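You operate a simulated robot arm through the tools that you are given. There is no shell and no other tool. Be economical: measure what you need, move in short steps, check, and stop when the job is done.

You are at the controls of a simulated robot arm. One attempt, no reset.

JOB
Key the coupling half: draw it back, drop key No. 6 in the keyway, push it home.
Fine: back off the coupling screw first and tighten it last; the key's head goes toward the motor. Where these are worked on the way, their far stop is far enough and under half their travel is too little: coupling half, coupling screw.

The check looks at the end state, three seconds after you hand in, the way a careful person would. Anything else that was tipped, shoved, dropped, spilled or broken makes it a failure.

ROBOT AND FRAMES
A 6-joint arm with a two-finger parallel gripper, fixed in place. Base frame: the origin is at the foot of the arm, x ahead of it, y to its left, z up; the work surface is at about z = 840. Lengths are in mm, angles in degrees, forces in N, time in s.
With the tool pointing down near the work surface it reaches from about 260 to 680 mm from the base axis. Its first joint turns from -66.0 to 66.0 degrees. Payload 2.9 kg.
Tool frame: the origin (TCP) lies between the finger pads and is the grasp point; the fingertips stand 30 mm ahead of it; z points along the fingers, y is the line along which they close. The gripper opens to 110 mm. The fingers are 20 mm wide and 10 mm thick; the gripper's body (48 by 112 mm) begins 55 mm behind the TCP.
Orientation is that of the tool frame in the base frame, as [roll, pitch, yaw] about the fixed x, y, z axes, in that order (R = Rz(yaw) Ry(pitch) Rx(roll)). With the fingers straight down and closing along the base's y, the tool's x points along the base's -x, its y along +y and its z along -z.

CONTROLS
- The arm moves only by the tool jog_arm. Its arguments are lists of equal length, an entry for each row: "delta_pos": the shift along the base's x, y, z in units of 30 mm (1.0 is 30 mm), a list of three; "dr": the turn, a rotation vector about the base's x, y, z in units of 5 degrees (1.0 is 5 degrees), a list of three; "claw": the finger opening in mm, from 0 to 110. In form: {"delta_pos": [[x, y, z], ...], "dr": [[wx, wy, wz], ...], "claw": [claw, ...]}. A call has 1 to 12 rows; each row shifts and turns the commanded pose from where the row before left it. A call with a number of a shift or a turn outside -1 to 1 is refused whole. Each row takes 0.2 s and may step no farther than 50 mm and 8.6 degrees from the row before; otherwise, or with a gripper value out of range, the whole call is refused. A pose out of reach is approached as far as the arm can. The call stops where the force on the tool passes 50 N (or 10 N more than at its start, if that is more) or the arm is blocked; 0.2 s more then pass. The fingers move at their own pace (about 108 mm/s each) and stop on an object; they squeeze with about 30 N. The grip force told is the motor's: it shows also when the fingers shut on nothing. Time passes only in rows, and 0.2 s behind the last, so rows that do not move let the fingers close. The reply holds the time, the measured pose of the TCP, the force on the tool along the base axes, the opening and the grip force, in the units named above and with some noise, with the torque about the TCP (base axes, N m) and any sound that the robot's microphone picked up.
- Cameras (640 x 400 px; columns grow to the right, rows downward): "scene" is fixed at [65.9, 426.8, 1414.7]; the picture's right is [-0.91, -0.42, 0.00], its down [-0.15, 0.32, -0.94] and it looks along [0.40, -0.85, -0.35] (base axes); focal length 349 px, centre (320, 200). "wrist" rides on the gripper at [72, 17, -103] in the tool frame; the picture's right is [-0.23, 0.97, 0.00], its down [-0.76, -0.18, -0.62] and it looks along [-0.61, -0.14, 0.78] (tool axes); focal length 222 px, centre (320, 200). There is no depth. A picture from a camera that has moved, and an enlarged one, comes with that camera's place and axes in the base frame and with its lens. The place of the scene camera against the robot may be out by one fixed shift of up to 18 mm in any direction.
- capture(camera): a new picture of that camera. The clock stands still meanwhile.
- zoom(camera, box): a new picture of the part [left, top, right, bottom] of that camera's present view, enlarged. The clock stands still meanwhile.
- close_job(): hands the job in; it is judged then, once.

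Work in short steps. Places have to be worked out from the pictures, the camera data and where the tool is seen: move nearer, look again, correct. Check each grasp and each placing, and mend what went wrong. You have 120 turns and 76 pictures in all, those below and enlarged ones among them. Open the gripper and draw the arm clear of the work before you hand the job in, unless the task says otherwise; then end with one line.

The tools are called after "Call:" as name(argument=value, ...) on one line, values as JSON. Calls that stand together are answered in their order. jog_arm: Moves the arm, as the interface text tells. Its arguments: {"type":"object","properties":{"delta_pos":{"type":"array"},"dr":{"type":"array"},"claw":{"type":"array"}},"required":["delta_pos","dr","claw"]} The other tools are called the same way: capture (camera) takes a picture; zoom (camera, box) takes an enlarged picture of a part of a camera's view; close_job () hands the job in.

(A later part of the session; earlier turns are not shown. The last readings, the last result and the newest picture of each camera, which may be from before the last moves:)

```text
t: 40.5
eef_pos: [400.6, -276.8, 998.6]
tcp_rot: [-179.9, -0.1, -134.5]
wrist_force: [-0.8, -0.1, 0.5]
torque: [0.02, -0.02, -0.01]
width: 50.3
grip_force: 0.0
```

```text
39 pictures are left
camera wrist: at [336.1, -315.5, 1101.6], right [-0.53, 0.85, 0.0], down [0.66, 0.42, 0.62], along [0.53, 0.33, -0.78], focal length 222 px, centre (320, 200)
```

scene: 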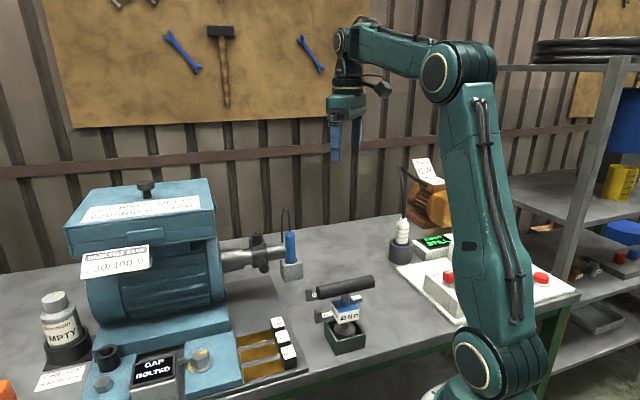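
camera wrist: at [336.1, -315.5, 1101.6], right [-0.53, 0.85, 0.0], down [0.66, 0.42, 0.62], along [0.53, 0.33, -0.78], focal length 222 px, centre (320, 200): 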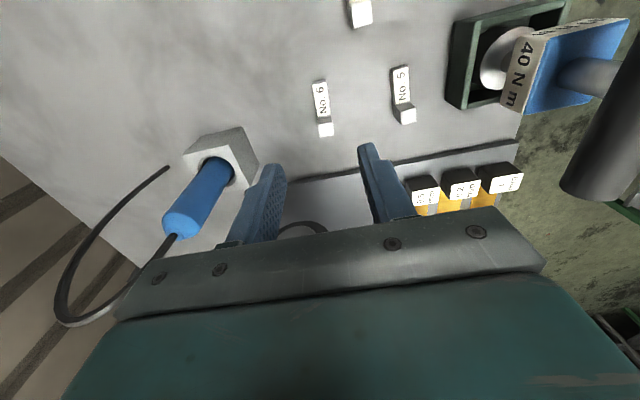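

Key No. 6 is centred at about (398, -275) and lies around 40°. I lower over it for a close look.

Call:
jog_arm(delta_pos=[[-0.1, 0.05, -0.9], [0, 0, -0.9], [0, 0, -0.9], [0, 0, -0.4]], dr=[[0, 0, 0], [0, 0, 0], [0, 0, 0], [0, 0, 0]], claw=[50, 50, 50, 50])

Call:
zoom(camera="wrist", box=[240, 60, 400, 200])

Call:
zoom(camera="scene", box=[270, 220, 350, 300])

```text
t: 41.5
eef_pos: [396.2, -272.8, 905.3]
tcp_rot: [-179.9, -0.1, -134.7]
wrist_force: [0.7, 0.0, -0.7]
torque: [-0.01, 0.01, -0.02]
width: 50.0
grip_force: 0.1
```

```text
2.86 times, centred on (320, 130) of wrist
camera zoom: at [333.1, -312.2, 1008.4], right [-0.53, 0.85, 0.0], down [0.66, 0.42, 0.62], along [0.53, 0.33, -0.78], focal length 635 px, centre (320, 400)
```

zoom: 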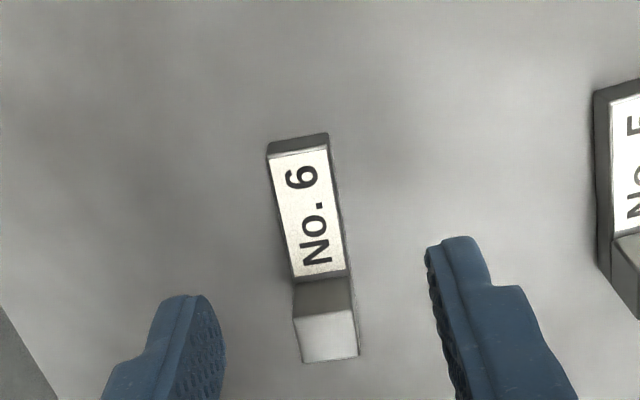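

```text
5.00 times, centred on (310, 260) of scene
camera zoom: at [65.9, 426.8, 1414.7], right [-0.91, -0.42, 0.0], down [-0.15, 0.32, -0.94], along [0.4, -0.85, -0.35], focal length 1744 px, centre (370, -100)
```

zoom: 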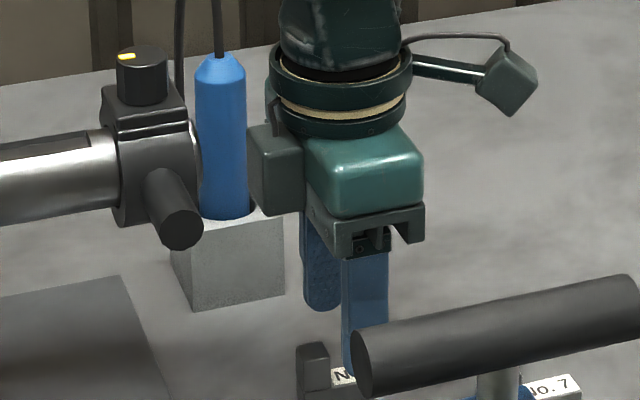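

The key is a bar about 10 mm tall with a 15 mm head rising to z≈870. Its head is centred near (409, -263) on the motor side. I'll grip the head by its upper part, biased toward the tail so the fingers clear the shoulder later.

Call:
jog_arm(delta_pos=[[0.32, 0.23, 0], [0, 0, -0.33]], dr=[[0, 0, -0.6], [0, 0, 0]], claw=[46, 46])

Call:
zoom(camera="wrist", box=[240, 60, 400, 200])

```text
t: 42.1
eef_pos: [406.6, -268.3, 894.8]
tcp_rot: [-179.9, -0.2, -137.7]
wrist_force: [0.1, -0.1, 0.1]
torque: [0.01, -0.02, -0.01]
width: 46.1
grip_force: 0.0
```

```text
2.86 times, centred on (320, 130) of wrist
camera zoom: at [341.1, -303.5, 998.8], right [-0.49, 0.87, 0.0], down [0.68, 0.38, 0.62], along [0.54, 0.3, -0.78], focal length 635 px, centre (320, 400)
```

zoom: 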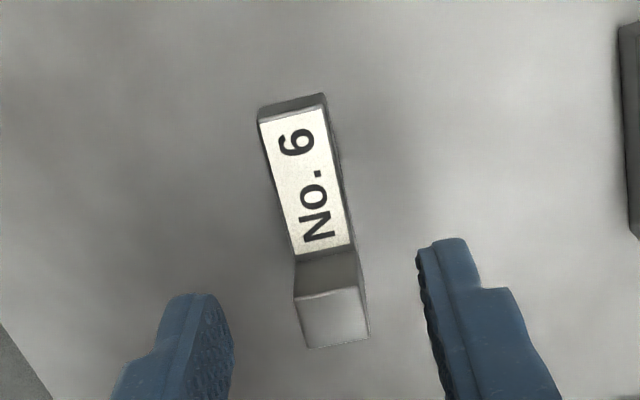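

The head's top centre is at (408, -263.3). I shift sideways about 2.8 mm, lower to TCP z≈886 and close.

Call:
jog_arm(delta_pos=[[-0.06, 0.07, 0], [0, 0, -0.3], [0, 0, 0], [0, 0, 0]], dr=[[0, 0, 0], [0, 0, 0], [0, 0, 0], [0, 0, 0]], claw=[46, 46, 0, 0])

Call:
zoom(camera="wrist", box=[240, 60, 400, 200])

```text
t: 43.1
eef_pos: [404.6, -266.9, 886.3]
tcp_rot: [-179.9, 0.0, -137.6]
wrist_force: [0.1, 0.3, 2.1]
torque: [-0.03, 0.06, -0.01]
width: 14.8
grip_force: 30.0
```

```text
2.86 times, centred on (320, 130) of wrist
camera zoom: at [339.5, -301.9, 989.7], right [-0.49, 0.87, 0.0], down [0.68, 0.38, 0.62], along [0.54, 0.3, -0.78], focal length 635 px, centre (320, 400)
```

zoom: 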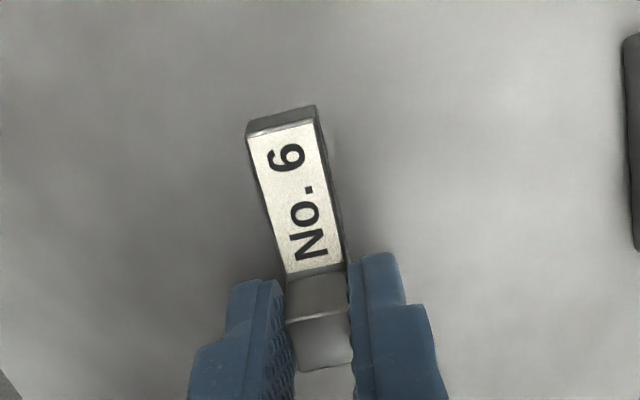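

Head gripped at 14.8 mm. I lift to safe height and check.

Call:
jog_arm(delta_pos=[[0, 0, 0.5], [0, 0, 0.8], [0, 0, 1], [0, 0, 1], [0, 0, 1], [0, 0, 1], [0, 0, 0.6]], dr=[[0, 0, 0], [0, 0, 0], [0, 0, 0], [0, 0, 0], [0, 0, 0], [0, 0, 0], [0, 0, 0]], claw=[0, 0, 0, 0, 0, 0, 0])

Call:
zoom(camera="scene", box=[220, 160, 340, 280])

Call:
zoom(camera="wrist", box=[240, 60, 400, 200])

```text
t: 44.7
eef_pos: [404.0, -268.0, 1061.6]
tcp_rot: [-179.9, -0.1, -137.7]
wrist_force: [0.4, -0.3, 0.5]
torque: [-0.02, -0.04, 0.01]
width: 0.0
grip_force: 30.1
```

```text
3.33 times, centred on (280, 220) of scene
camera zoom: at [65.9, 426.8, 1414.7], right [-0.91, -0.42, 0.0], down [-0.15, 0.32, -0.94], along [0.4, -0.85, -0.35], focal length 1163 px, centre (453, 133)
```

zoom: 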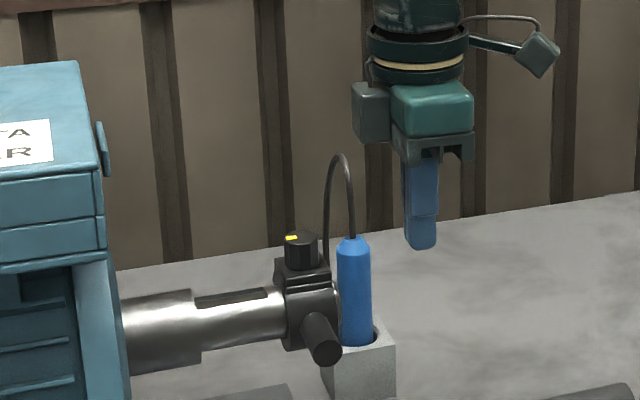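

```text
2.86 times, centred on (320, 130) of wrist
camera zoom: at [339.2, -302.6, 1164.9], right [-0.49, 0.87, 0.0], down [0.68, 0.38, 0.62], along [0.54, 0.3, -0.78], focal length 635 px, centre (320, 400)
```

zoom: 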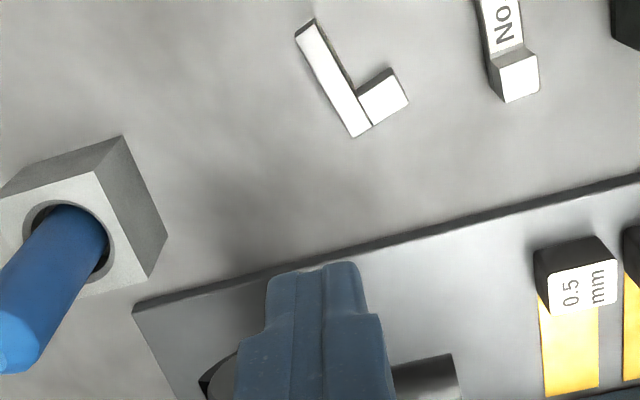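

The grip slipped on lifting: the key dropped back and lies on its side, head (about 18 mm proud of the bar) toward (-0.87, 0.5). I plan to grip the head across its front/back faces and roll it upright. First I reposition above it with yaw ≈150.

Call:
jog_arm(delta_pos=[[0, 0.1, 0], [0, 0.1, 0], [-0.1, 0.1, 0], [-0.1, 0.1, 0], [-0.1, 0.1, 0], [-0.1, 0.1, 0], [-0.1, 0.1, 0], [-0.1, 0.1, 0], [0, 0.1, -0.5], [0, 0, -0.5], [0, 0, -0.5], [0, 0, -0.5]], dr=[[0, 0, -1], [0, 0, -1], [0, 0, -1], [0, 0, -1], [0, 0, -1], [0, 0, -1], [0, 0, -1], [0, 0, -1], [0, 0, -1], [0, 0, -1], [0, 0, -1], [0, 0, -1]], claw=[40, 40, 40, 40, 40, 40, 40, 40, 40, 40, 40, 40])

Call:
jog_arm(delta_pos=[[0, 0, -0.3], [0, 0, -0.3], [0, 0, 0], [0, 0, 0]], dr=[[0, 0, -1], [0, 0, -1], [0, 0, -0.46], [0, 0, 0]], claw=[40, 40, 40, 40])

Call:
zoom(camera="wrist", box=[240, 60, 400, 200])

```text
t: 47.3
eef_pos: [386.5, -238.0, 1002.5]
tcp_rot: [-179.9, -0.1, 162.1]
wrist_force: [-0.6, -0.4, 0.4]
torque: [-0.03, -0.02, -0.03]
width: 40.1
grip_force: 0.0
```

```text
t: 48.3
eef_pos: [387.1, -238.2, 984.4]
tcp_rot: [-180.0, -0.1, 150.0]
wrist_force: [0.5, -0.1, 0.6]
torque: [0.03, 0.0, -0.02]
width: 40.0
grip_force: 0.1
```

```text
2.86 times, centred on (320, 130) of wrist
camera zoom: at [332.0, -187.3, 1088.2], right [0.68, 0.73, 0.0], down [0.57, -0.53, 0.62], along [0.45, -0.43, -0.78], focal length 635 px, centre (320, 400)
```

zoom: 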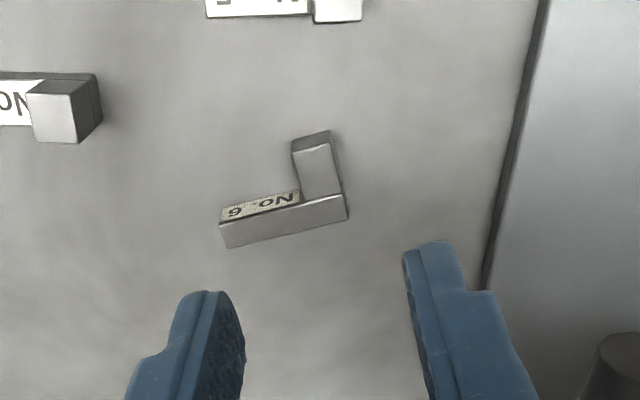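

The key is now located: axis about 61°, head centre line through (405.4, -252.9), head out along (-0.88, 0.48). I tilt the tool -20° about the key axis and move down toward the head.

Call:
jog_arm(delta_pos=[[-0.1, 0, -0.5], [-0.1, 0, -0.5], [-0.1, 0, -0.5], [0, 0, -0.5], [0, 0, -0.5], [0, 0, -0.3]], dr=[[-0.48, -0.877, 0.26], [-0.48, -0.877, 0], [-0.48, -0.877, 0], [-0.48, -0.877, 0], [0, 0, 0], [0, 0, 0]], claw=[40, 40, 40, 40, 40, 40])

Call:
zoom(camera="wrist", box=[240, 60, 400, 200])

```text
t: 49.4
eef_pos: [380.1, -237.7, 928.2]
tcp_rot: [-179.9, 20.2, 151.4]
wrist_force: [0.3, 0.7, 5.1]
torque: [0.45, 0.62, 0.01]
width: 40.1
grip_force: 0.1
stopped in row 5: the force on the tool passed its limit at 76 N (the readings are from after the stop); the commanded pose is now the measured one
```

```text
2.86 times, centred on (320, 130) of wrist
camera zoom: at [296.2, -174.0, 999.9], right [0.65, 0.75, 0.08], down [0.35, -0.39, 0.85], along [0.67, -0.53, -0.52], focal length 635 px, centre (320, 400)
```

zoom: 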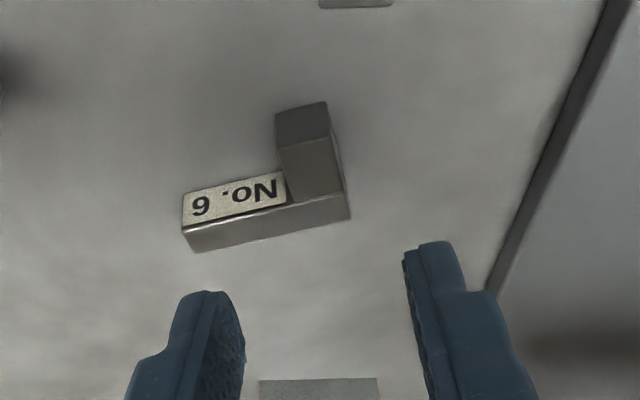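

Unexpected contact at TCP z≈928. Before anything else I look at what was touched, probably the torque tool's T-handle.

Call:
zoom(camera="scene", box=[240, 180, 440, 360])

```text
2.22 times, centred on (340, 270) of scene
camera zoom: at [65.9, 426.8, 1414.7], right [-0.91, -0.42, 0.0], down [-0.15, 0.32, -0.94], along [0.4, -0.85, -0.35], focal length 775 px, centre (276, 44)
```

zoom: 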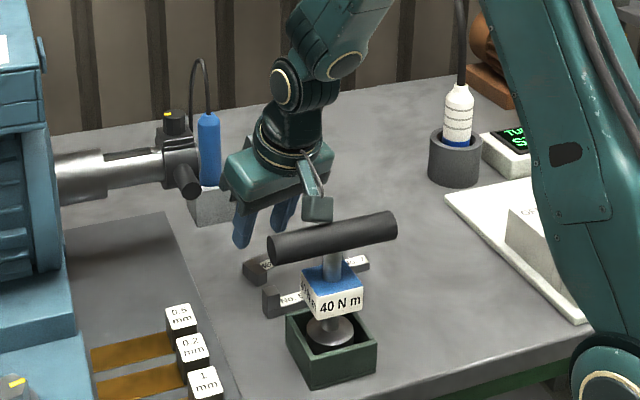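

The camera housing brushed the T-handle, which hasn't moved in the picture. I back straight up and return the tool to vertical; with zero tilt the camera clears the handle by about 30 mm.

Call:
jog_arm(delta_pos=[[0, 0, 0.3], [0, 0, 0.4], [0, 0, 0.6], [0.06, -0.04, 0], [0.06, -0.04, 0], [0.06, -0.04, 0], [0.06, -0.05, 0], [0, 0, 0]], dr=[[0, 0, 0], [0, 0, 0], [0, 0, 0], [0.48, 0.877, 0], [0.48, 0.877, 0], [0.48, 0.877, 0], [0.48, 0.877, 0], [0, 0, 0]], claw=[40, 40, 40, 40, 40, 40, 40, 40])

Call:
zoom(camera="scene", box=[240, 180, 440, 360])

```text
t: 51.2
eef_pos: [387.0, -244.4, 967.2]
tcp_rot: [179.9, 0.1, 151.4]
wrist_force: [0.3, -0.1, -0.5]
torque: [0.04, 0.03, -0.02]
width: 39.8
grip_force: 0.2
```

```text
2.22 times, centred on (340, 270) of scene
camera zoom: at [65.9, 426.8, 1414.7], right [-0.91, -0.42, 0.0], down [-0.15, 0.32, -0.94], along [0.4, -0.85, -0.35], focal length 775 px, centre (276, 44)
```

zoom: 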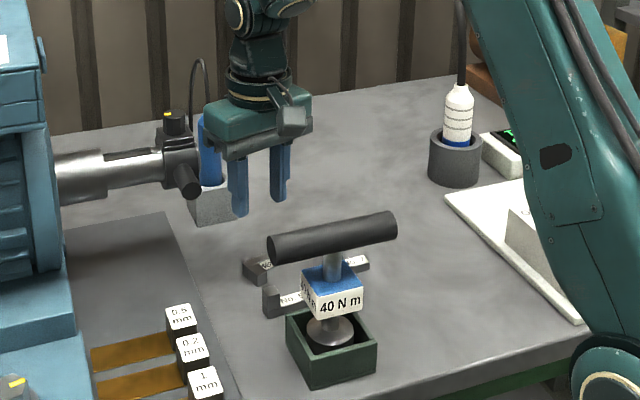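

The T-handle is undisturbed. I descend over the key's head at zero tilt to z≈900 and check.

Call:
jog_arm(delta_pos=[[0, 0.03, -0.7], [0, 0, -0.7], [0, 0, -0.5], [0, 0, -0.3]], dr=[[0, 0, 0], [0, 0, 0], [0, 0, 0], [0, 0, 0]], claw=[36, 36, 36, 36])

Call:
zoom(camera="wrist", box=[240, 60, 400, 200])

```text
t: 52.2
eef_pos: [386.5, -243.5, 901.4]
tcp_rot: [180.0, 0.2, 151.4]
wrist_force: [-0.3, 0.0, 0.2]
torque: [0.02, 0.02, 0.0]
width: 36.2
grip_force: 0.1
```

```text
2.86 times, centred on (320, 130) of wrist
camera zoom: at [330.5, -193.6, 1004.0], right [0.67, 0.75, 0.0], down [0.58, -0.52, 0.63], along [0.47, -0.42, -0.78], focal length 635 px, centre (320, 400)
```

zoom: 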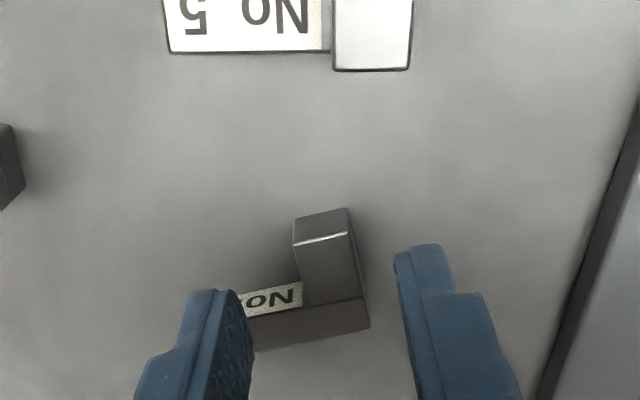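

The head sits well between the fingers. A small shift, then down to z≈872 and close gently along the key's axis.

Call:
jog_arm(delta_pos=[[-0.01, 0.05, -0.4], [0, 0, -0.4], [0, 0, -0.17], [0, 0, 0], [0, 0, 0]], dr=[[0, 0, 0], [0, 0, 0], [0, 0, 0], [0, 0, 0], [0, 0, 0]], claw=[36, 36, 36, 0, 0])

Call:
jog_arm(delta_pos=[[0, 0, 0.1], [0, 0, 0.2], [0, 0, 0.3], [0, 0, 0.4], [0, 0, 0.4]], dr=[[0, 0, 0], [0, 0, 0], [0, 0, 0], [0, 0, 0], [0, 0, 0]], claw=[0, 0, 0, 0, 0])

Call:
zoom(camera="wrist", box=[240, 60, 400, 200])

```text
t: 53.4
eef_pos: [385.4, -241.1, 871.3]
tcp_rot: [179.9, 0.3, 151.4]
wrist_force: [0.6, 0.0, -1.1]
torque: [0.06, -0.05, 0.03]
width: 13.9
grip_force: 29.3
```

```text
t: 54.6
eef_pos: [385.7, -242.3, 913.6]
tcp_rot: [-180.0, 0.1, 151.4]
wrist_force: [0.8, -0.2, -0.6]
torque: [-0.01, -0.01, -0.01]
width: 14.3
grip_force: 30.0
```

```text
2.86 times, centred on (320, 130) of wrist
camera zoom: at [329.5, -192.3, 1016.4], right [0.67, 0.75, 0.0], down [0.58, -0.52, 0.62], along [0.47, -0.42, -0.78], focal length 635 px, centre (320, 400)
```

zoom: 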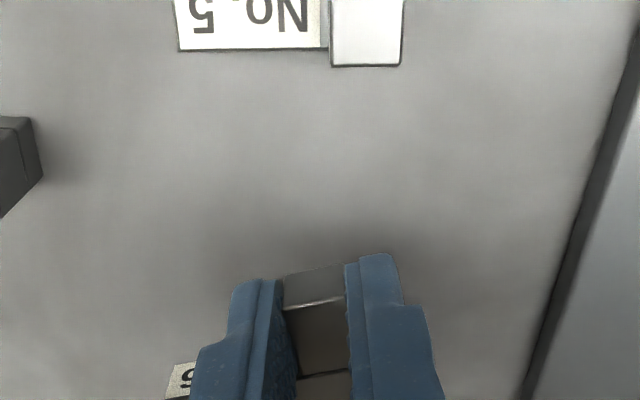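

The key is held by its head. I carry it slowly to free table near (310, -375), yawing 31° so the roll direction is clear.

Call:
jog_arm(delta_pos=[[0, -0.1, 0.6], [-0.1, -0.3, 0.4], [-0.3, -0.5, 0], [-0.4, -0.6, 0], [-0.4, -0.7, 0], [-0.4, -0.7, 0], [-0.4, -0.7, 0], [-0.3, -0.5, 0], [-0.2, -0.3, 0], [0, 0, 0]], dr=[[0, 0, 0], [0, 0, -0.6], [0, 0, -0.8], [0, 0, -0.8], [0, 0, -0.8], [0, 0, -0.8], [0, 0, -0.8], [0, 0, -0.8], [0, 0, -0.8], [0, 0, 0]], claw=[0, 0, 0, 0, 0, 0, 0, 0, 0, 0])

Call:
capture(camera="wrist")

```text
t: 56.8
eef_pos: [309.1, -374.0, 943.6]
tcp_rot: [180.0, 0.2, 120.3]
wrist_force: [-0.2, -0.5, -0.7]
torque: [0.01, -0.02, -0.06]
width: 13.8
grip_force: 30.0
```

```text
26 pictures are left
camera wrist: at [288.2, -302.0, 1046.1], right [0.96, 0.29, 0.0], down [0.23, -0.75, 0.63], along [0.18, -0.6, -0.78], focal length 222 px, centre (320, 200)
```

wrist: 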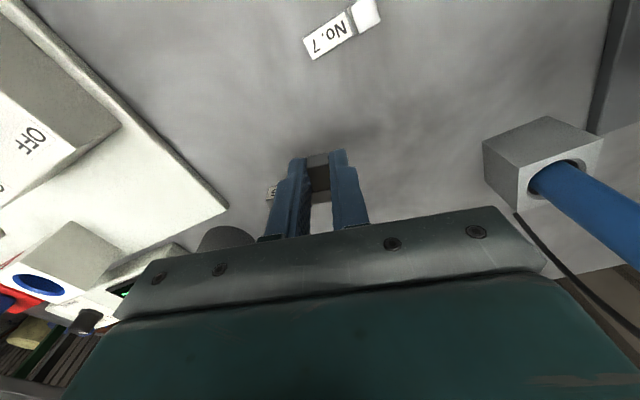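

I roll the tool 60° about the key's axis, at height, to bring the head up.

Call:
jog_arm(delta_pos=[[0, 0, 0], [0, 0, 0], [0, 0, 0], [0, 0, 0], [0, 0, 0], [0, 0, 0], [0, 0, 0], [0, 0, 0], [0, 0, 0], [0, 0, 0], [0, 0, 0], [0, 0, 0]], dr=[[0.863, 0.505, 0], [0.863, 0.505, 0], [0.863, 0.505, 0], [0.863, 0.505, 0], [0.863, 0.505, 0], [0.863, 0.505, 0], [0.863, 0.505, 0], [0.863, 0.505, 0], [0.863, 0.505, 0], [0.863, 0.505, 0], [0.863, 0.505, 0], [0.863, 0.505, 0]], claw=[0, 0, 0, 0, 0, 0, 0, 0, 0, 0, 0, 0])

```text
t: 59.4
eef_pos: [310.0, -373.5, 943.6]
tcp_rot: [180.0, -29.8, 120.4]
wrist_force: [0.0, -0.2, -0.9]
torque: [-0.01, -0.04, -0.03]
width: 14.3
grip_force: 30.1
out of reach, approached as far as the arm can: row 7, 8, 9, 10, 11, 12
```

Outward roll is limited to 30° here; rolling with the body toward the base should reach further. I undo the roll and see where the commanded pose stands.

Call:
jog_arm(delta_pos=[[0, 0, 0], [0, 0, 0], [0, 0, 0], [0, 0, 0], [0, 0, 0], [0, 0, 0], [0, 0, 0]], dr=[[-0.863, -0.505, 0], [-0.863, -0.505, 0], [-0.863, -0.505, 0], [-0.863, -0.505, 0], [-0.863, -0.505, 0], [-0.863, -0.505, 0], [0, 0, 0]], claw=[0, 0, 0, 0, 0, 0, 0])

```text
t: 61.0
eef_pos: [311.3, -373.0, 942.6]
tcp_rot: [-179.9, 0.2, 120.3]
wrist_force: [0.1, -0.3, -0.9]
torque: [-0.01, 0.0, 0.0]
width: 13.9
grip_force: 30.4
```

Level again. I yaw +175° while moving to (385, -410), so the body side will face the base.

Call:
jog_arm(delta_pos=[[0.2, -0.1, 0.2], [0.2, -0.1, 0.2], [0.2, -0.1, 0], [0.2, -0.1, 0], [0.2, -0.1, 0], [0.2, -0.1, 0], [0.2, -0.1, 0], [0.2, -0.1, 0], [0.2, -0.1, 0], [0.2, -0.1, 0], [0.2, -0.1, 0], [0.2, -0.1, 0]], dr=[[0, 0, 1], [0, 0, 1], [0, 0, 1], [0, 0, 1], [0, 0, 1], [0, 0, 1], [0, 0, 1], [0, 0, 1], [0, 0, 1], [0, 0, 1], [0, 0, 1], [0, 0, 1]], claw=[0, 0, 0, 0, 0, 0, 0, 0, 0, 0, 0, 0])

Call:
jog_arm(delta_pos=[[0, 0, 0], [0, 0, 0], [0, 0, 0], [0, 0, 0], [0, 0, 0], [0, 0, 0], [0, 0, 0], [0, 0, 0], [0, 0, 0], [0, 0, 0], [0, 0, 0], [0, 0, 0]], dr=[[0, 0, 1], [0, 0, 1], [0, 0, 1], [0, 0, 1], [0, 0, 1], [0, 0, 1], [0, 0, 1], [0, 0, 1], [0, 0, 1], [0, 0, 1], [0, 0, 1], [0, 0, 1]], claw=[0, 0, 0, 0, 0, 0, 0, 0, 0, 0, 0, 0])

Call:
jog_arm(delta_pos=[[0, 0, 0], [0, 0, 0], [0, 0, 0], [0, 0, 0], [0, 0, 0], [0, 0, 0], [0, 0, 0], [0, 0, 0], [0, 0, 0], [0, 0, 0], [0, 0, 0]], dr=[[0, 0, 1], [0, 0, 1], [0, 0, 1], [0, 0, 1], [0, 0, 1], [0, 0, 1], [0, 0, 1], [0, 0, 1], [0, 0, 1], [0, 0, 1], [0, 0, 0]], claw=[0, 0, 0, 0, 0, 0, 0, 0, 0, 0, 0])

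```text
t: 63.6
eef_pos: [383.2, -410.2, 955.8]
tcp_rot: [180.0, 0.2, -179.5]
wrist_force: [0.6, 0.0, -0.9]
torque: [-0.03, 0.0, 0.0]
width: 14.3
grip_force: 29.7
```

```text
t: 66.2
eef_pos: [383.8, -410.5, 956.2]
tcp_rot: [-179.9, 0.2, -119.4]
wrist_force: [0.2, 0.0, -0.9]
torque: [-0.01, 0.01, -0.02]
width: 14.2
grip_force: 29.8
```

```text
t: 68.6
eef_pos: [382.7, -409.1, 954.1]
tcp_rot: [180.0, 0.2, -69.6]
wrist_force: [-0.1, 0.6, -1.0]
torque: [0.02, -0.01, 0.0]
width: 14.0
grip_force: 29.9
```

Now I roll about the key's axis with the body leaning toward the base.

Call:
jog_arm(delta_pos=[[0, 0, 0], [0, 0, 0], [0, 0, 0], [0, 0, 0], [0, 0, 0], [0, 0, 0], [0, 0, 0], [0, 0, 0], [0, 0, 0], [0, 0, 0], [0, 0, 0], [0, 0, 0]], dr=[[-0.937, -0.349, 0], [-0.937, -0.349, 0], [-0.937, -0.349, 0], [-0.937, -0.349, 0], [-0.937, -0.349, 0], [-0.937, -0.349, 0], [-0.937, -0.349, 0], [-0.937, -0.349, 0], [-0.937, -0.349, 0], [-0.937, -0.349, 0], [-0.937, -0.349, 0], [-0.937, -0.349, 0]], claw=[0, 0, 0, 0, 0, 0, 0, 0, 0, 0, 0, 0])

Call:
zoom(camera="scene", box=[220, 100, 460, 280])

```text
t: 71.2
eef_pos: [383.4, -410.4, 955.1]
tcp_rot: [-179.8, -59.9, -69.7]
wrist_force: [0.0, 0.4, -0.8]
torque: [-0.01, 0.01, 0.0]
width: 14.3
grip_force: 30.4
```

```text
2.22 times, centred on (340, 190) of scene
camera zoom: at [65.9, 426.8, 1414.7], right [-0.91, -0.42, 0.0], down [-0.15, 0.32, -0.94], along [0.4, -0.85, -0.35], focal length 775 px, centre (276, 222)
```

zoom: 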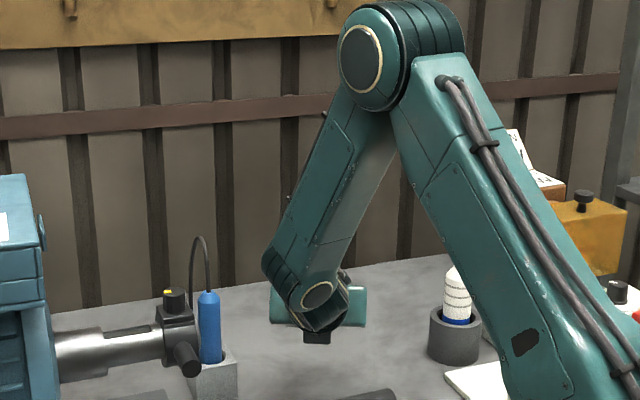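

60° reached. I roll 8° more, then lower toward the table, where the key's edge should touch at TCP z≈872.

Call:
jog_arm(delta_pos=[[0, 0, 0], [0, 0, 0], [0, 0, -0.5], [0, 0, -0.7], [0, 0, -0.7], [0, 0, -0.4], [0, 0, -0.3], [0, 0, 0]], dr=[[-0.937, -0.349, 0], [-0.56, -0.21, 0], [0, 0, 0], [0, 0, 0], [0, 0, 0], [0, 0, 0], [0, 0, 0], [0, 0, 0]], claw=[0, 0, 0, 0, 0, 0, 0, 0])

Call:
zoom(camera="wrist", box=[240, 60, 400, 200])

```text
t: 73.0
eef_pos: [384.3, -408.9, 876.4]
tcp_rot: [180.0, -67.9, -69.6]
wrist_force: [-0.5, -0.5, -1.2]
torque: [0.0, -0.03, -0.01]
width: 14.1
grip_force: 29.6
```

```text
2.86 times, centred on (320, 130) of wrist
camera zoom: at [344.6, -350.7, 982.3], right [-0.94, -0.26, -0.21], down [-0.13, 0.87, -0.47], along [0.31, -0.41, -0.86], focal length 635 px, centre (320, 400)
```

zoom: 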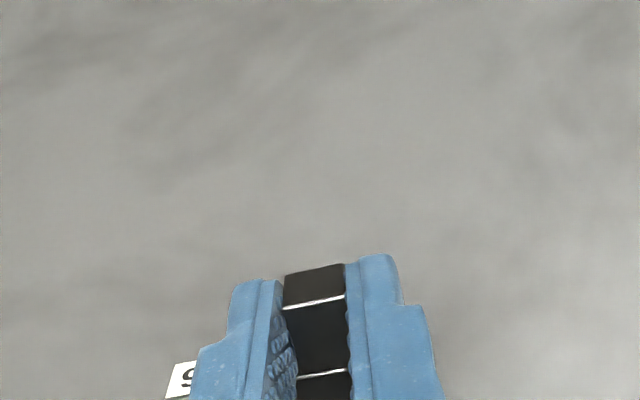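

Key still held in the same attitude. I lower in 1 mm steps to feel the table.

Call:
jog_arm(delta_pos=[[0, 0, -0.05], [0, 0, -0.05], [0, 0, 0]], dr=[[0, 0, 0], [0, 0, 0], [0, 0, 0]], claw=[0, 0, 0])

Call:
jog_arm(delta_pos=[[0, 0, -0.05], [0, 0, 0]], dr=[[0, 0, 0], [0, 0, 0]], claw=[0, 0])

```text
t: 73.8
eef_pos: [383.5, -408.5, 874.6]
tcp_rot: [-179.8, -68.0, -69.7]
wrist_force: [0.0, 1.4, 3.6]
torque: [-0.03, -0.05, 0.0]
width: 14.3
grip_force: 29.8
```

```text
t: 74.4
eef_pos: [384.5, -409.2, 873.9]
tcp_rot: [-179.9, -68.1, -69.7]
wrist_force: [-1.4, 2.0, 11.3]
torque: [-0.09, -0.05, 0.03]
width: 14.1
grip_force: 30.2
```

The edge touches the table, so I release and look.

Call:
jog_arm(delta_pos=[[0, 0, 0], [0, 0, 0], [0, 0, 0], [0, 0, 0]], dr=[[0, 0, 0], [0, 0, 0], [0, 0, 0], [0, 0, 0]], claw=[36, 36, 36, 36])

Call:
zoom(camera="wrist", box=[240, 80, 400, 220])

```text
t: 75.4
eef_pos: [384.9, -408.5, 872.5]
tcp_rot: [-180.0, -67.8, -69.6]
wrist_force: [0.2, -0.7, 0.3]
torque: [0.04, -0.01, 0.0]
width: 35.7
grip_force: 0.0
```

```text
2.86 times, centred on (320, 150) of wrist
camera zoom: at [343.9, -350.6, 979.0], right [-0.94, -0.26, -0.21], down [-0.13, 0.87, -0.47], along [0.31, -0.41, -0.86], focal length 635 px, centre (320, 343)
```

zoom: 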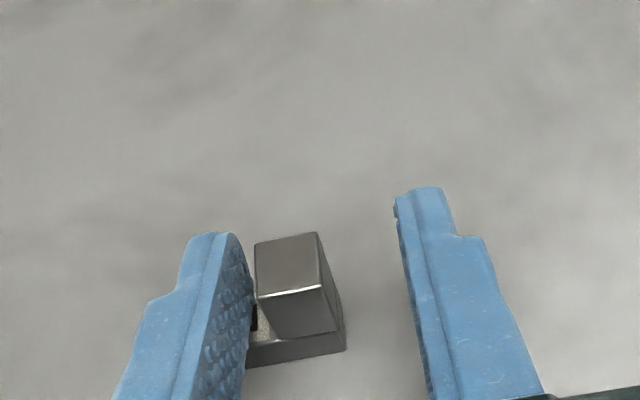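

The key stands upright on its base. I shift the fingers a bit off the head, back out along the tool axis, then right the tool.

Call:
jog_arm(delta_pos=[[0.12, 0.03, 0.03], [-0.16, 0.43, 0.2], [-0.2, 0.55, 0.25], [-0.2, 0.55, 0.3], [-0.2, 0.55, 0.4], [0, 0, 0.8], [0, 0, 0.8], [0, 0, 0.8], [0, 0, 0]], dr=[[0, 0, 0], [0, 0, 0], [0, 0, 0], [0, 0, 0], [0, 0, 0], [0, 0, 0], [0, 0, 0], [0, 0, 0], [0, 0, 0]], claw=[40, 40, 40, 40, 40, 40, 40, 40, 40])

Call:
jog_arm(delta_pos=[[0, 0, 0], [0, 0, 0], [0, 0, 0], [0, 0, 0], [0, 0, 0], [0, 0, 0], [0, 0, 0], [0, 0, 0], [0, 0, 0], [0, 0, 0], [0, 0, 0], [0, 0, 0]], dr=[[0.937, 0.349, 0], [0.937, 0.349, 0], [0.937, 0.349, 0], [0.937, 0.349, 0], [0.937, 0.349, 0], [0.937, 0.349, 0], [0.937, 0.349, 0], [0.937, 0.349, 0], [0.937, 0.349, 0], [0.937, 0.349, 0], [0.937, 0.349, 0], [0.937, 0.349, 0]], claw=[40, 40, 40, 40, 40, 40, 40, 40, 40, 40, 40, 40])

Call:
jog_arm(delta_pos=[[0, 0, 0], [0, 0, 0], [0, 0, 0]], dr=[[0.937, 0.349, 0], [0.56, 0.21, 0], [0, 0, 0]], claw=[40, 40, 40])

Call:
zoom(camera="scene", box=[200, 190, 440, 350])

```text
t: 77.4
eef_pos: [365.2, -348.4, 978.8]
tcp_rot: [180.0, -67.8, -69.5]
wrist_force: [0.7, -0.7, -0.6]
torque: [0.02, -0.03, 0.0]
width: 39.9
grip_force: 0.0
```

```text
t: 80.0
eef_pos: [362.5, -346.8, 980.6]
tcp_rot: [180.0, -7.7, -69.6]
wrist_force: [0.7, 0.5, 0.2]
torque: [0.03, -0.02, 0.04]
width: 40.0
grip_force: 0.0
```

```text
t: 80.8
eef_pos: [364.1, -346.8, 981.2]
tcp_rot: [-180.0, 0.2, -69.6]
wrist_force: [0.5, -0.3, 0.2]
torque: [-0.02, 0.01, 0.01]
width: 39.7
grip_force: 0.1
```

```text
2.50 times, centred on (320, 270) of scene
camera zoom: at [65.9, 426.8, 1414.7], right [-0.91, -0.42, 0.0], down [-0.15, 0.32, -0.94], along [0.4, -0.85, -0.35], focal length 872 px, centre (320, 25)
```

zoom: 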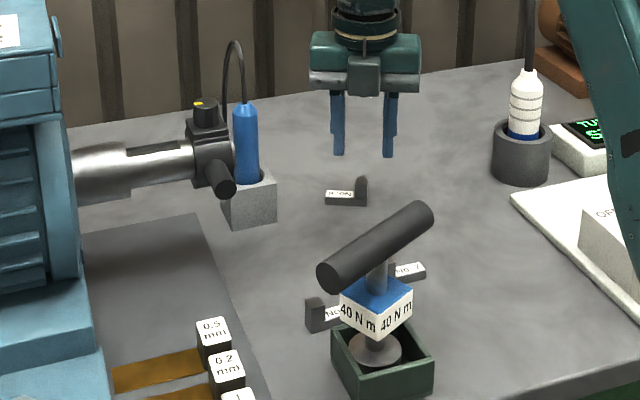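

The key stands upright with its head on the far side from the motor. I also see the T-handle tool has been turned in its stand, probably by the forearm, and I'll need to restore it later. I now wind the wrist to yaw ≈20 so the key can be delivered head-to-motor.

Call:
jog_arm(delta_pos=[[0.1, -0.2, 0], [0.1, -0.2, 0], [0.1, -0.2, 0], [0.1, -0.2, 0], [0.1, -0.2, 0], [0.1, -0.2, 0], [0.1, -0.2, 0], [0.1, -0.2, 0], [0.1, -0.2, 0], [0, -0.2, 0], [0, 0, 0], [0, 0, 0]], dr=[[0, 0, -1], [0, 0, -1], [0, 0, -1], [0, 0, -1], [0, 0, -1], [0, 0, -1], [0, 0, -1], [0, 0, -1], [0, 0, -1], [0, 0, -1], [0, 0, -1], [0, 0, -1]], claw=[50, 50, 50, 50, 50, 50, 50, 50, 50, 50, 50, 50])

Call:
jog_arm(delta_pos=[[0, 0, 0], [0, 0, 0], [0, 0, 0], [0, 0, 0], [0, 0, 0], [0, 0, 0], [0, 0, 0], [0, 0, 0], [0, 0, 0], [0, 0, 0], [0, 0, 0], [0, 0, 0]], dr=[[0, 0, -1], [0, 0, -1], [0, 0, -1], [0, 0, -1], [0, 0, -1], [0, 0, -1], [0, 0, -1], [0, 0, -1], [0, 0, -1], [0, 0, -1], [0, 0, -1], [0, 0, -1]], claw=[50, 50, 50, 50, 50, 50, 50, 50, 50, 50, 50, 50])

Call:
jog_arm(delta_pos=[[0, 0, 0], [0, 0, 0], [0, 0, 0], [0, 0, 0], [0, 0, 0], [0, 0, 0], [0, 0, 0], [0, 0, 0], [0, 0, 0], [0, 0, 0], [0, 0, 0], [0, 0, 0]], dr=[[0, 0, -1], [0, 0, -1], [0, 0, -1], [0, 0, -1], [0, 0, -1], [0, 0, -1], [0, 0, -1], [0, 0, -1], [0, 0, -1], [0, 0, -1], [0, 0, -1], [0, 0, -1]], claw=[50, 50, 50, 50, 50, 50, 50, 50, 50, 50, 50, 50])

Call:
jog_arm(delta_pos=[[0, 0, 0], [0, 0, 0], [0, 0, 0], [0, 0, 0], [0, 0, 0], [0, 0, 0], [0, 0, 0], [0, 0, 0], [0, 0, 0], [0, 0, 0], [0, 0, 0], [0, 0, 0]], dr=[[0, 0, -1], [0, 0, -1], [0, 0, -1], [0, 0, -1], [0, 0, -1], [0, 0, -1], [0, 0, -1], [0, 0, -1], [0, 0, -1], [0, 0, -1], [0, 0, -1], [0, 0, -1]], claw=[50, 50, 50, 50, 50, 50, 50, 50, 50, 50, 50, 50])

Call:
jog_arm(delta_pos=[[0, 0, 0], [0, 0, 0], [0, 0, 0], [0, 0, 0], [0, 0, 0], [0, 0, 0], [0, 0, 0]], dr=[[0, 0, -1], [0, 0, -1], [0, 0, -1], [0, 0, -1], [0, 0, -1], [0, 0, -1], [0, 0, 0]], claw=[50, 50, 50, 50, 50, 50, 50])

Call:
capture(camera="wrist")

```text
t: 83.4
eef_pos: [389.7, -406.1, 981.0]
tcp_rot: [180.0, 0.3, -129.6]
wrist_force: [0.2, 0.5, -0.8]
torque: [-0.06, 0.0, -0.01]
width: 50.1
grip_force: 0.1
```

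```text
t: 86.0
eef_pos: [391.7, -406.0, 979.6]
tcp_rot: [-180.0, 0.1, 170.2]
wrist_force: [-1.4, 0.2, 0.5]
torque: [0.0, 0.01, -0.01]
width: 50.2
grip_force: 0.0
```

```text
t: 88.6
eef_pos: [390.5, -405.4, 980.5]
tcp_rot: [-180.0, 0.2, 110.2]
wrist_force: [-0.3, 0.4, 0.1]
torque: [0.04, 0.0, 0.0]
width: 49.8
grip_force: 0.1
```

```text
t: 91.2
eef_pos: [391.1, -406.4, 980.9]
tcp_rot: [180.0, 0.3, 50.2]
wrist_force: [0.6, 0.2, -0.6]
torque: [-0.01, 0.0, 0.0]
width: 50.2
grip_force: 0.1
```

```text
t: 92.8
eef_pos: [390.7, -406.9, 980.6]
tcp_rot: [180.0, 0.1, 20.2]
wrist_force: [0.3, 1.1, -0.3]
torque: [0.0, -0.05, 0.0]
width: 50.3
grip_force: 0.1
```

```text
21 pictures are left
camera wrist: at [465.0, -396.7, 1083.7], right [0.12, -0.99, 0.0], down [-0.77, -0.1, 0.63], along [-0.62, -0.08, -0.78], focal length 222 px, centre (320, 200)
```

wrist: 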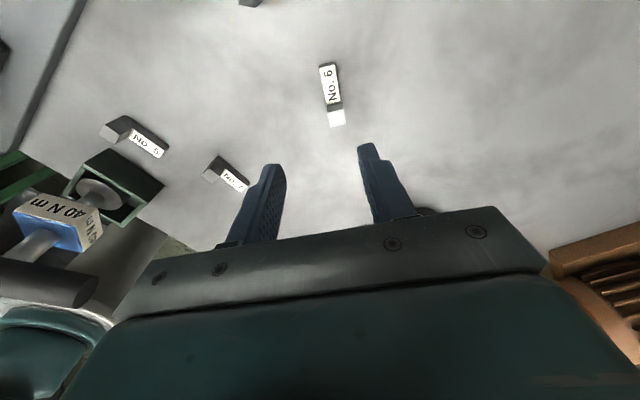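

Key: bar along azimuth ≈20°, head back edge near (403, -419). I go to a point just tail-side of the head for a combined head/bar grip, first to z≈900 to check.

Call:
jog_arm(delta_pos=[[0.54, -0.36, -0.5], [0, 0, -0.8], [0, 0, -0.8], [0, 0, -0.55], [0, 0, 0]], dr=[[0, 0, 0], [0, 0, 0], [0, 0, 0], [0, 0, 0], [0, 0, 0]], claw=[44, 44, 44, 44, 44])

Call:
zoom(camera="wrist", box=[240, 60, 400, 200])

```text
t: 94.0
eef_pos: [405.1, -417.4, 901.3]
tcp_rot: [180.0, 0.1, 20.4]
wrist_force: [0.4, 0.3, 0.8]
torque: [-0.02, 0.0, -0.02]
width: 44.0
grip_force: 0.1
```

```text
2.86 times, centred on (320, 130) of wrist
camera zoom: at [478.6, -407.8, 1003.4], right [0.13, -0.99, 0.0], down [-0.77, -0.1, 0.63], along [-0.62, -0.08, -0.78], focal length 635 px, centre (320, 400)
```

zoom: 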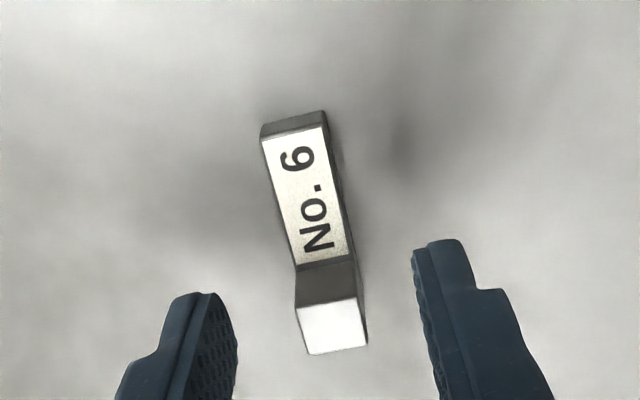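

TCP is already right on target. I descend to z≈876, close, pause, then lift very slowly.

Call:
jog_arm(delta_pos=[[0, 0, -0.4], [0, 0, -0.43], [0, 0, 0], [0, 0, 0], [0, 0, 0], [0, 0, 0]], dr=[[0, 0, 0], [0, 0, 0], [0, 0, 0], [0, 0, 0], [0, 0, 0], [0, 0, 0]], claw=[44, 44, 0, 0, 0, 0])

Call:
jog_arm(delta_pos=[[0, 0, 0.1], [0, 0, 0.1], [0, 0, 0.2], [0, 0, 0.2], [0, 0, 0.3], [0, 0, 0.3]], dr=[[0, 0, 0], [0, 0, 0], [0, 0, 0], [0, 0, 0], [0, 0, 0], [0, 0, 0]], claw=[0, 0, 0, 0, 0, 0])

```text
t: 95.4
eef_pos: [407.5, -417.0, 875.4]
tcp_rot: [-180.0, 0.2, 20.4]
wrist_force: [0.1, 0.8, -0.5]
torque: [0.03, -0.01, -0.04]
width: 15.3
grip_force: 29.9
```

```text
t: 96.8
eef_pos: [405.3, -416.9, 912.9]
tcp_rot: [-179.9, 0.3, 20.5]
wrist_force: [0.5, 0.0, -0.8]
torque: [0.03, -0.01, -0.01]
width: 15.5
grip_force: 30.0
```

The key is held at 15.5 mm. I raise it and yaw 204° so the head will face the motor, travelling high toward the keyway, estimated around (536, -195).

Call:
jog_arm(delta_pos=[[0, 0, 0.4], [0, 0, 0.5], [0, 0, 0.6], [0, 0, 0.6], [0, 0, 0.6], [0, 0, 0.6], [0, 0, 0.6], [0, 0, 0.6], [0, 0, 0.6], [0, 0, 0.6], [0, 0, 0.6], [0, 0, 0.4]], dr=[[0, 0, 0.5], [0, 0, 0.8], [0, 0, 1], [0, 0, 1], [0, 0, 1], [0, 0, 1], [0, 0, 1], [0, 0, 1], [0, 0, 1], [0, 0, 1], [0, 0, 1], [0, 0, 1]], claw=[0, 0, 0, 0, 0, 0, 0, 0, 0, 0, 0, 0])

Call:
jog_arm(delta_pos=[[0.1, 0.5, 0], [0.3, 0.5, 0], [0.3, 0.5, 0], [0.3, 0.5, 0], [0.3, 0.5, 0], [0.3, 0.5, 0], [0.3, 0.5, 0], [0.3, 0.5, 0], [0.3, 0.5, 0], [0.3, 0.5, 0], [0.3, 0.5, 0], [0.3, 0.5, 0]], dr=[[0, 0, 1], [0, 0, 1], [0, 0, 1], [0, 0, 1], [0, 0, 1], [0, 0, 1], [0, 0, 1], [0, 0, 1], [0, 0, 1], [0, 0, 1], [0, 0, 1], [0, 0, 1]], claw=[0, 0, 0, 0, 0, 0, 0, 0, 0, 0, 0, 0])

Call:
jog_arm(delta_pos=[[0.1, 0.2, 0], [0.1, 0.2, 0], [0.1, 0.2, 0], [0.1, 0.2, 0], [0.1, 0.2, 0], [0, 0.2, 0], [0, 0, 0], [0, 0, 0], [0, 0, 0], [0, 0, 0], [0, 0, 0], [0, 0, 0]], dr=[[0, 0, 1], [0, 0, 1], [0, 0, 1], [0, 0, 1], [0, 0, 1], [0, 0, 1], [0, 0, 1], [0, 0, 1], [0, 0, 1], [0, 0, 1], [0, 0, 1], [0, 0, 1]], claw=[0, 0, 0, 0, 0, 0, 0, 0, 0, 0, 0, 0])

Call:
jog_arm(delta_pos=[[0, 0, 0], [0, 0, 0], [0, 0, 0], [0, 0, 0], [0, 0, 0], [0, 0, 0], [0, 0, 0]], dr=[[0, 0, 1], [0, 0, 1], [0, 0, 1], [0, 0, 1], [0, 0, 1], [0, 0, 0.46], [0, 0, 0]], claw=[0, 0, 0, 0, 0, 0, 0])

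Call:
capture(camera="wrist")

```text
t: 99.4
eef_pos: [408.0, -417.5, 1113.7]
tcp_rot: [-180.0, 0.2, 77.1]
wrist_force: [0.2, 0.2, -0.3]
torque: [0.01, -0.02, 0.01]
width: 15.3
grip_force: 30.2
```

```text
t: 102.0
eef_pos: [510.2, -237.9, 1111.0]
tcp_rot: [180.0, 0.1, 137.0]
wrist_force: [0.3, 1.0, -0.5]
torque: [0.01, 0.02, 0.0]
width: 15.5
grip_force: 29.8
```

```text
t: 104.6
eef_pos: [524.6, -200.9, 1112.2]
tcp_rot: [179.9, 0.2, -163.1]
wrist_force: [0.0, 0.1, 0.0]
torque: [0.02, 0.0, 0.02]
width: 15.3
grip_force: 30.3
```

```text
t: 106.2
eef_pos: [525.7, -201.0, 1112.9]
tcp_rot: [180.0, 0.3, -135.8]
wrist_force: [-1.2, 0.3, -0.3]
torque: [-0.04, -0.01, 0.0]
width: 15.1
grip_force: 29.4
```

```text
19 pictures are left
camera wrist: at [460.1, -239.6, 1215.7], right [-0.52, 0.86, 0.0], down [0.67, 0.4, 0.63], along [0.54, 0.32, -0.78], focal length 222 px, centre (320, 200)
```

wrist: 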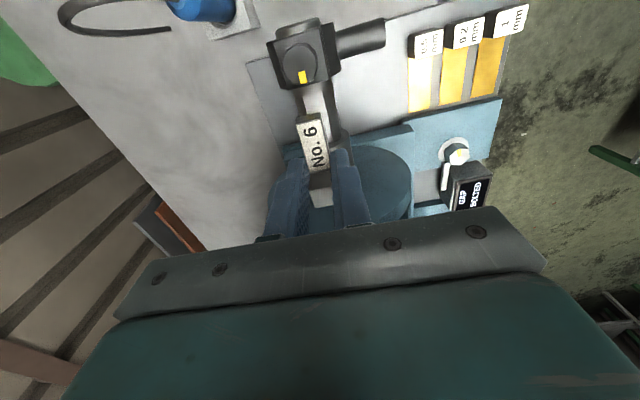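

The key is held squarely, label up and head toward the motor. I move above the slot and descend until it is about 14 mm over the shaft.

Call:
jog_arm(delta_pos=[[0.34, 0.2, -0.4], [0, 0, -0.7], [0, 0, -0.7], [0, 0, -0.6], [0, 0, -0.2], [0, 0, 0]], dr=[[0, 0, 0], [0, 0, 0], [0, 0, 0], [0, 0, 0], [0, 0, 0], [0, 0, 0]], claw=[0, 0, 0, 0, 0, 0])

Call:
zoom(camera="wrist", box=[240, 60, 400, 200])

Call:
zoom(camera="scene", box=[220, 200, 300, 270])

```text
t: 107.6
eef_pos: [533.7, -195.4, 1038.1]
tcp_rot: [-179.8, 0.2, -135.7]
wrist_force: [-5.5, 1.0, 22.7]
torque: [0.33, -0.09, 0.12]
width: 15.5
grip_force: 29.8
```

```text
2.86 times, centred on (320, 130) of wrist
camera zoom: at [470.0, -232.9, 1141.0], right [-0.52, 0.86, 0.0], down [0.67, 0.4, 0.63], along [0.54, 0.32, -0.78], focal length 635 px, centre (320, 400)
```

zoom: 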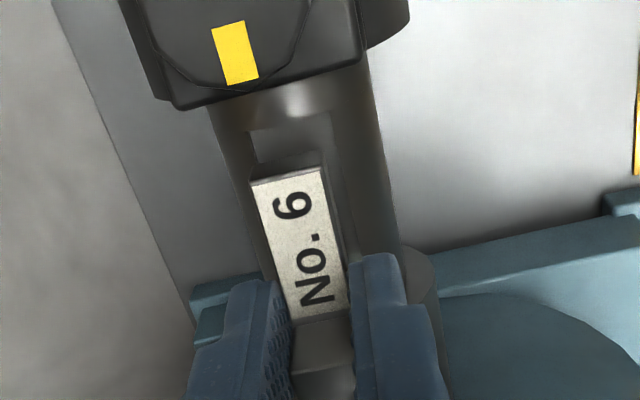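

```text
5.71 times, centred on (260, 235) of scene
camera zoom: at [65.4, 427.0, 1414.7], right [-0.91, -0.42, 0.0], down [-0.15, 0.32, -0.94], along [0.4, -0.85, -0.35], focal length 1993 px, centre (663, 0)
```

zoom: 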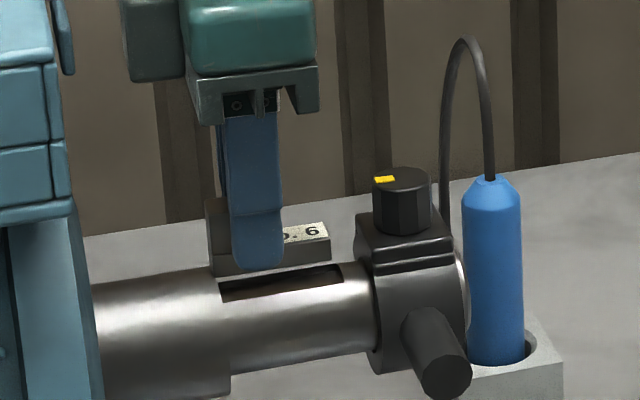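

The key's head end is touching the shoulder, about 4–5 mm too far toward the motor. I lift 5 mm, shift outward along the shaft and look again.

Call:
jog_arm(delta_pos=[[0, 0, 0.17], [-0.125, -0.08, 0], [0, 0, 0]], dr=[[0, 0, 0], [0, 0, 0], [0, 0, 0]], claw=[0, 0, 0])

Call:
zoom(camera="wrist", box=[270, 70, 370, 160])

Call:
zoom(camera="scene", box=[240, 215, 290, 255])

```text
t: 108.4
eef_pos: [532.0, -197.4, 1038.5]
tcp_rot: [-180.0, 0.2, -135.9]
wrist_force: [-0.1, 0.1, -0.8]
torque: [0.0, 0.01, 0.01]
width: 15.5
grip_force: 29.9
```

```text
4.44 times, centred on (320, 115) of wrist
camera zoom: at [467.3, -235.6, 1142.3], right [-0.52, 0.86, 0.0], down [0.67, 0.4, 0.62], along [0.54, 0.32, -0.78], focal length 987 px, centre (320, 578)
```

zoom: 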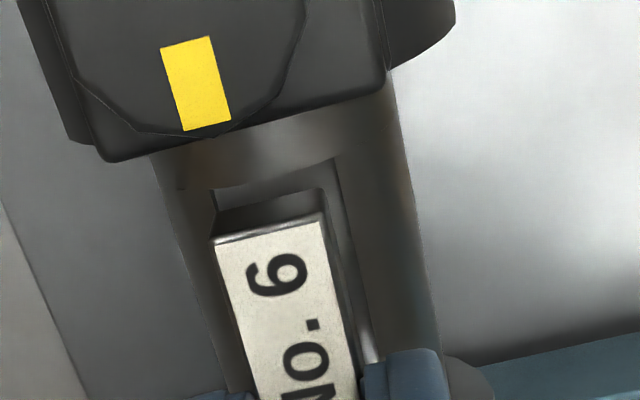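

```text
10.00 times, centred on (265, 235) of scene
camera zoom: at [65.9, 426.8, 1414.7], right [-0.91, -0.42, 0.0], down [-0.15, 0.32, -0.94], along [0.4, -0.85, -0.35], focal length 3488 px, centre (870, -150)
```

zoom: 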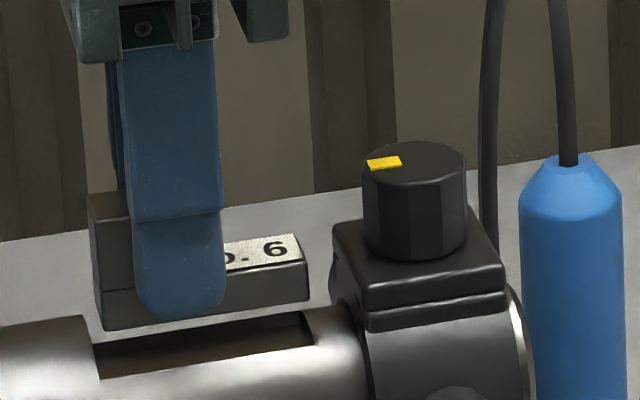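

Key needs about 1.3 mm toward the motor and 0.5 mm sideways, and its bottom is about 12 mm above the slot rim. I correct and descend gently into the slot.

Call:
jog_arm(delta_pos=[[0.02, 0.043, 0], [0, 0, -0.2], [0, 0, -0.15], [0, 0, -0.1], [0, 0, 0]], dr=[[0, 0, 0], [0, 0, 0], [0, 0, 0], [0, 0, 0], [0, 0, 0]], claw=[0, 0, 0, 0, 0])

Call:
zoom(camera="scene", box=[240, 215, 290, 255])

```text
t: 109.6
eef_pos: [531.7, -196.3, 1025.7]
tcp_rot: [-180.0, 0.2, -135.8]
wrist_force: [-0.7, 0.2, -0.8]
torque: [0.0, 0.0, -0.02]
width: 15.5
grip_force: 29.9
```

```text
10.00 times, centred on (265, 235) of scene
camera zoom: at [65.9, 426.8, 1414.7], right [-0.91, -0.42, 0.0], down [-0.15, 0.32, -0.94], along [0.4, -0.85, -0.35], focal length 3488 px, centre (870, -150)
```

zoom: 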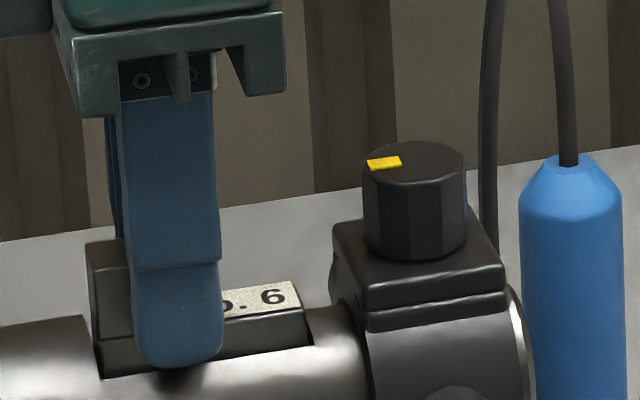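

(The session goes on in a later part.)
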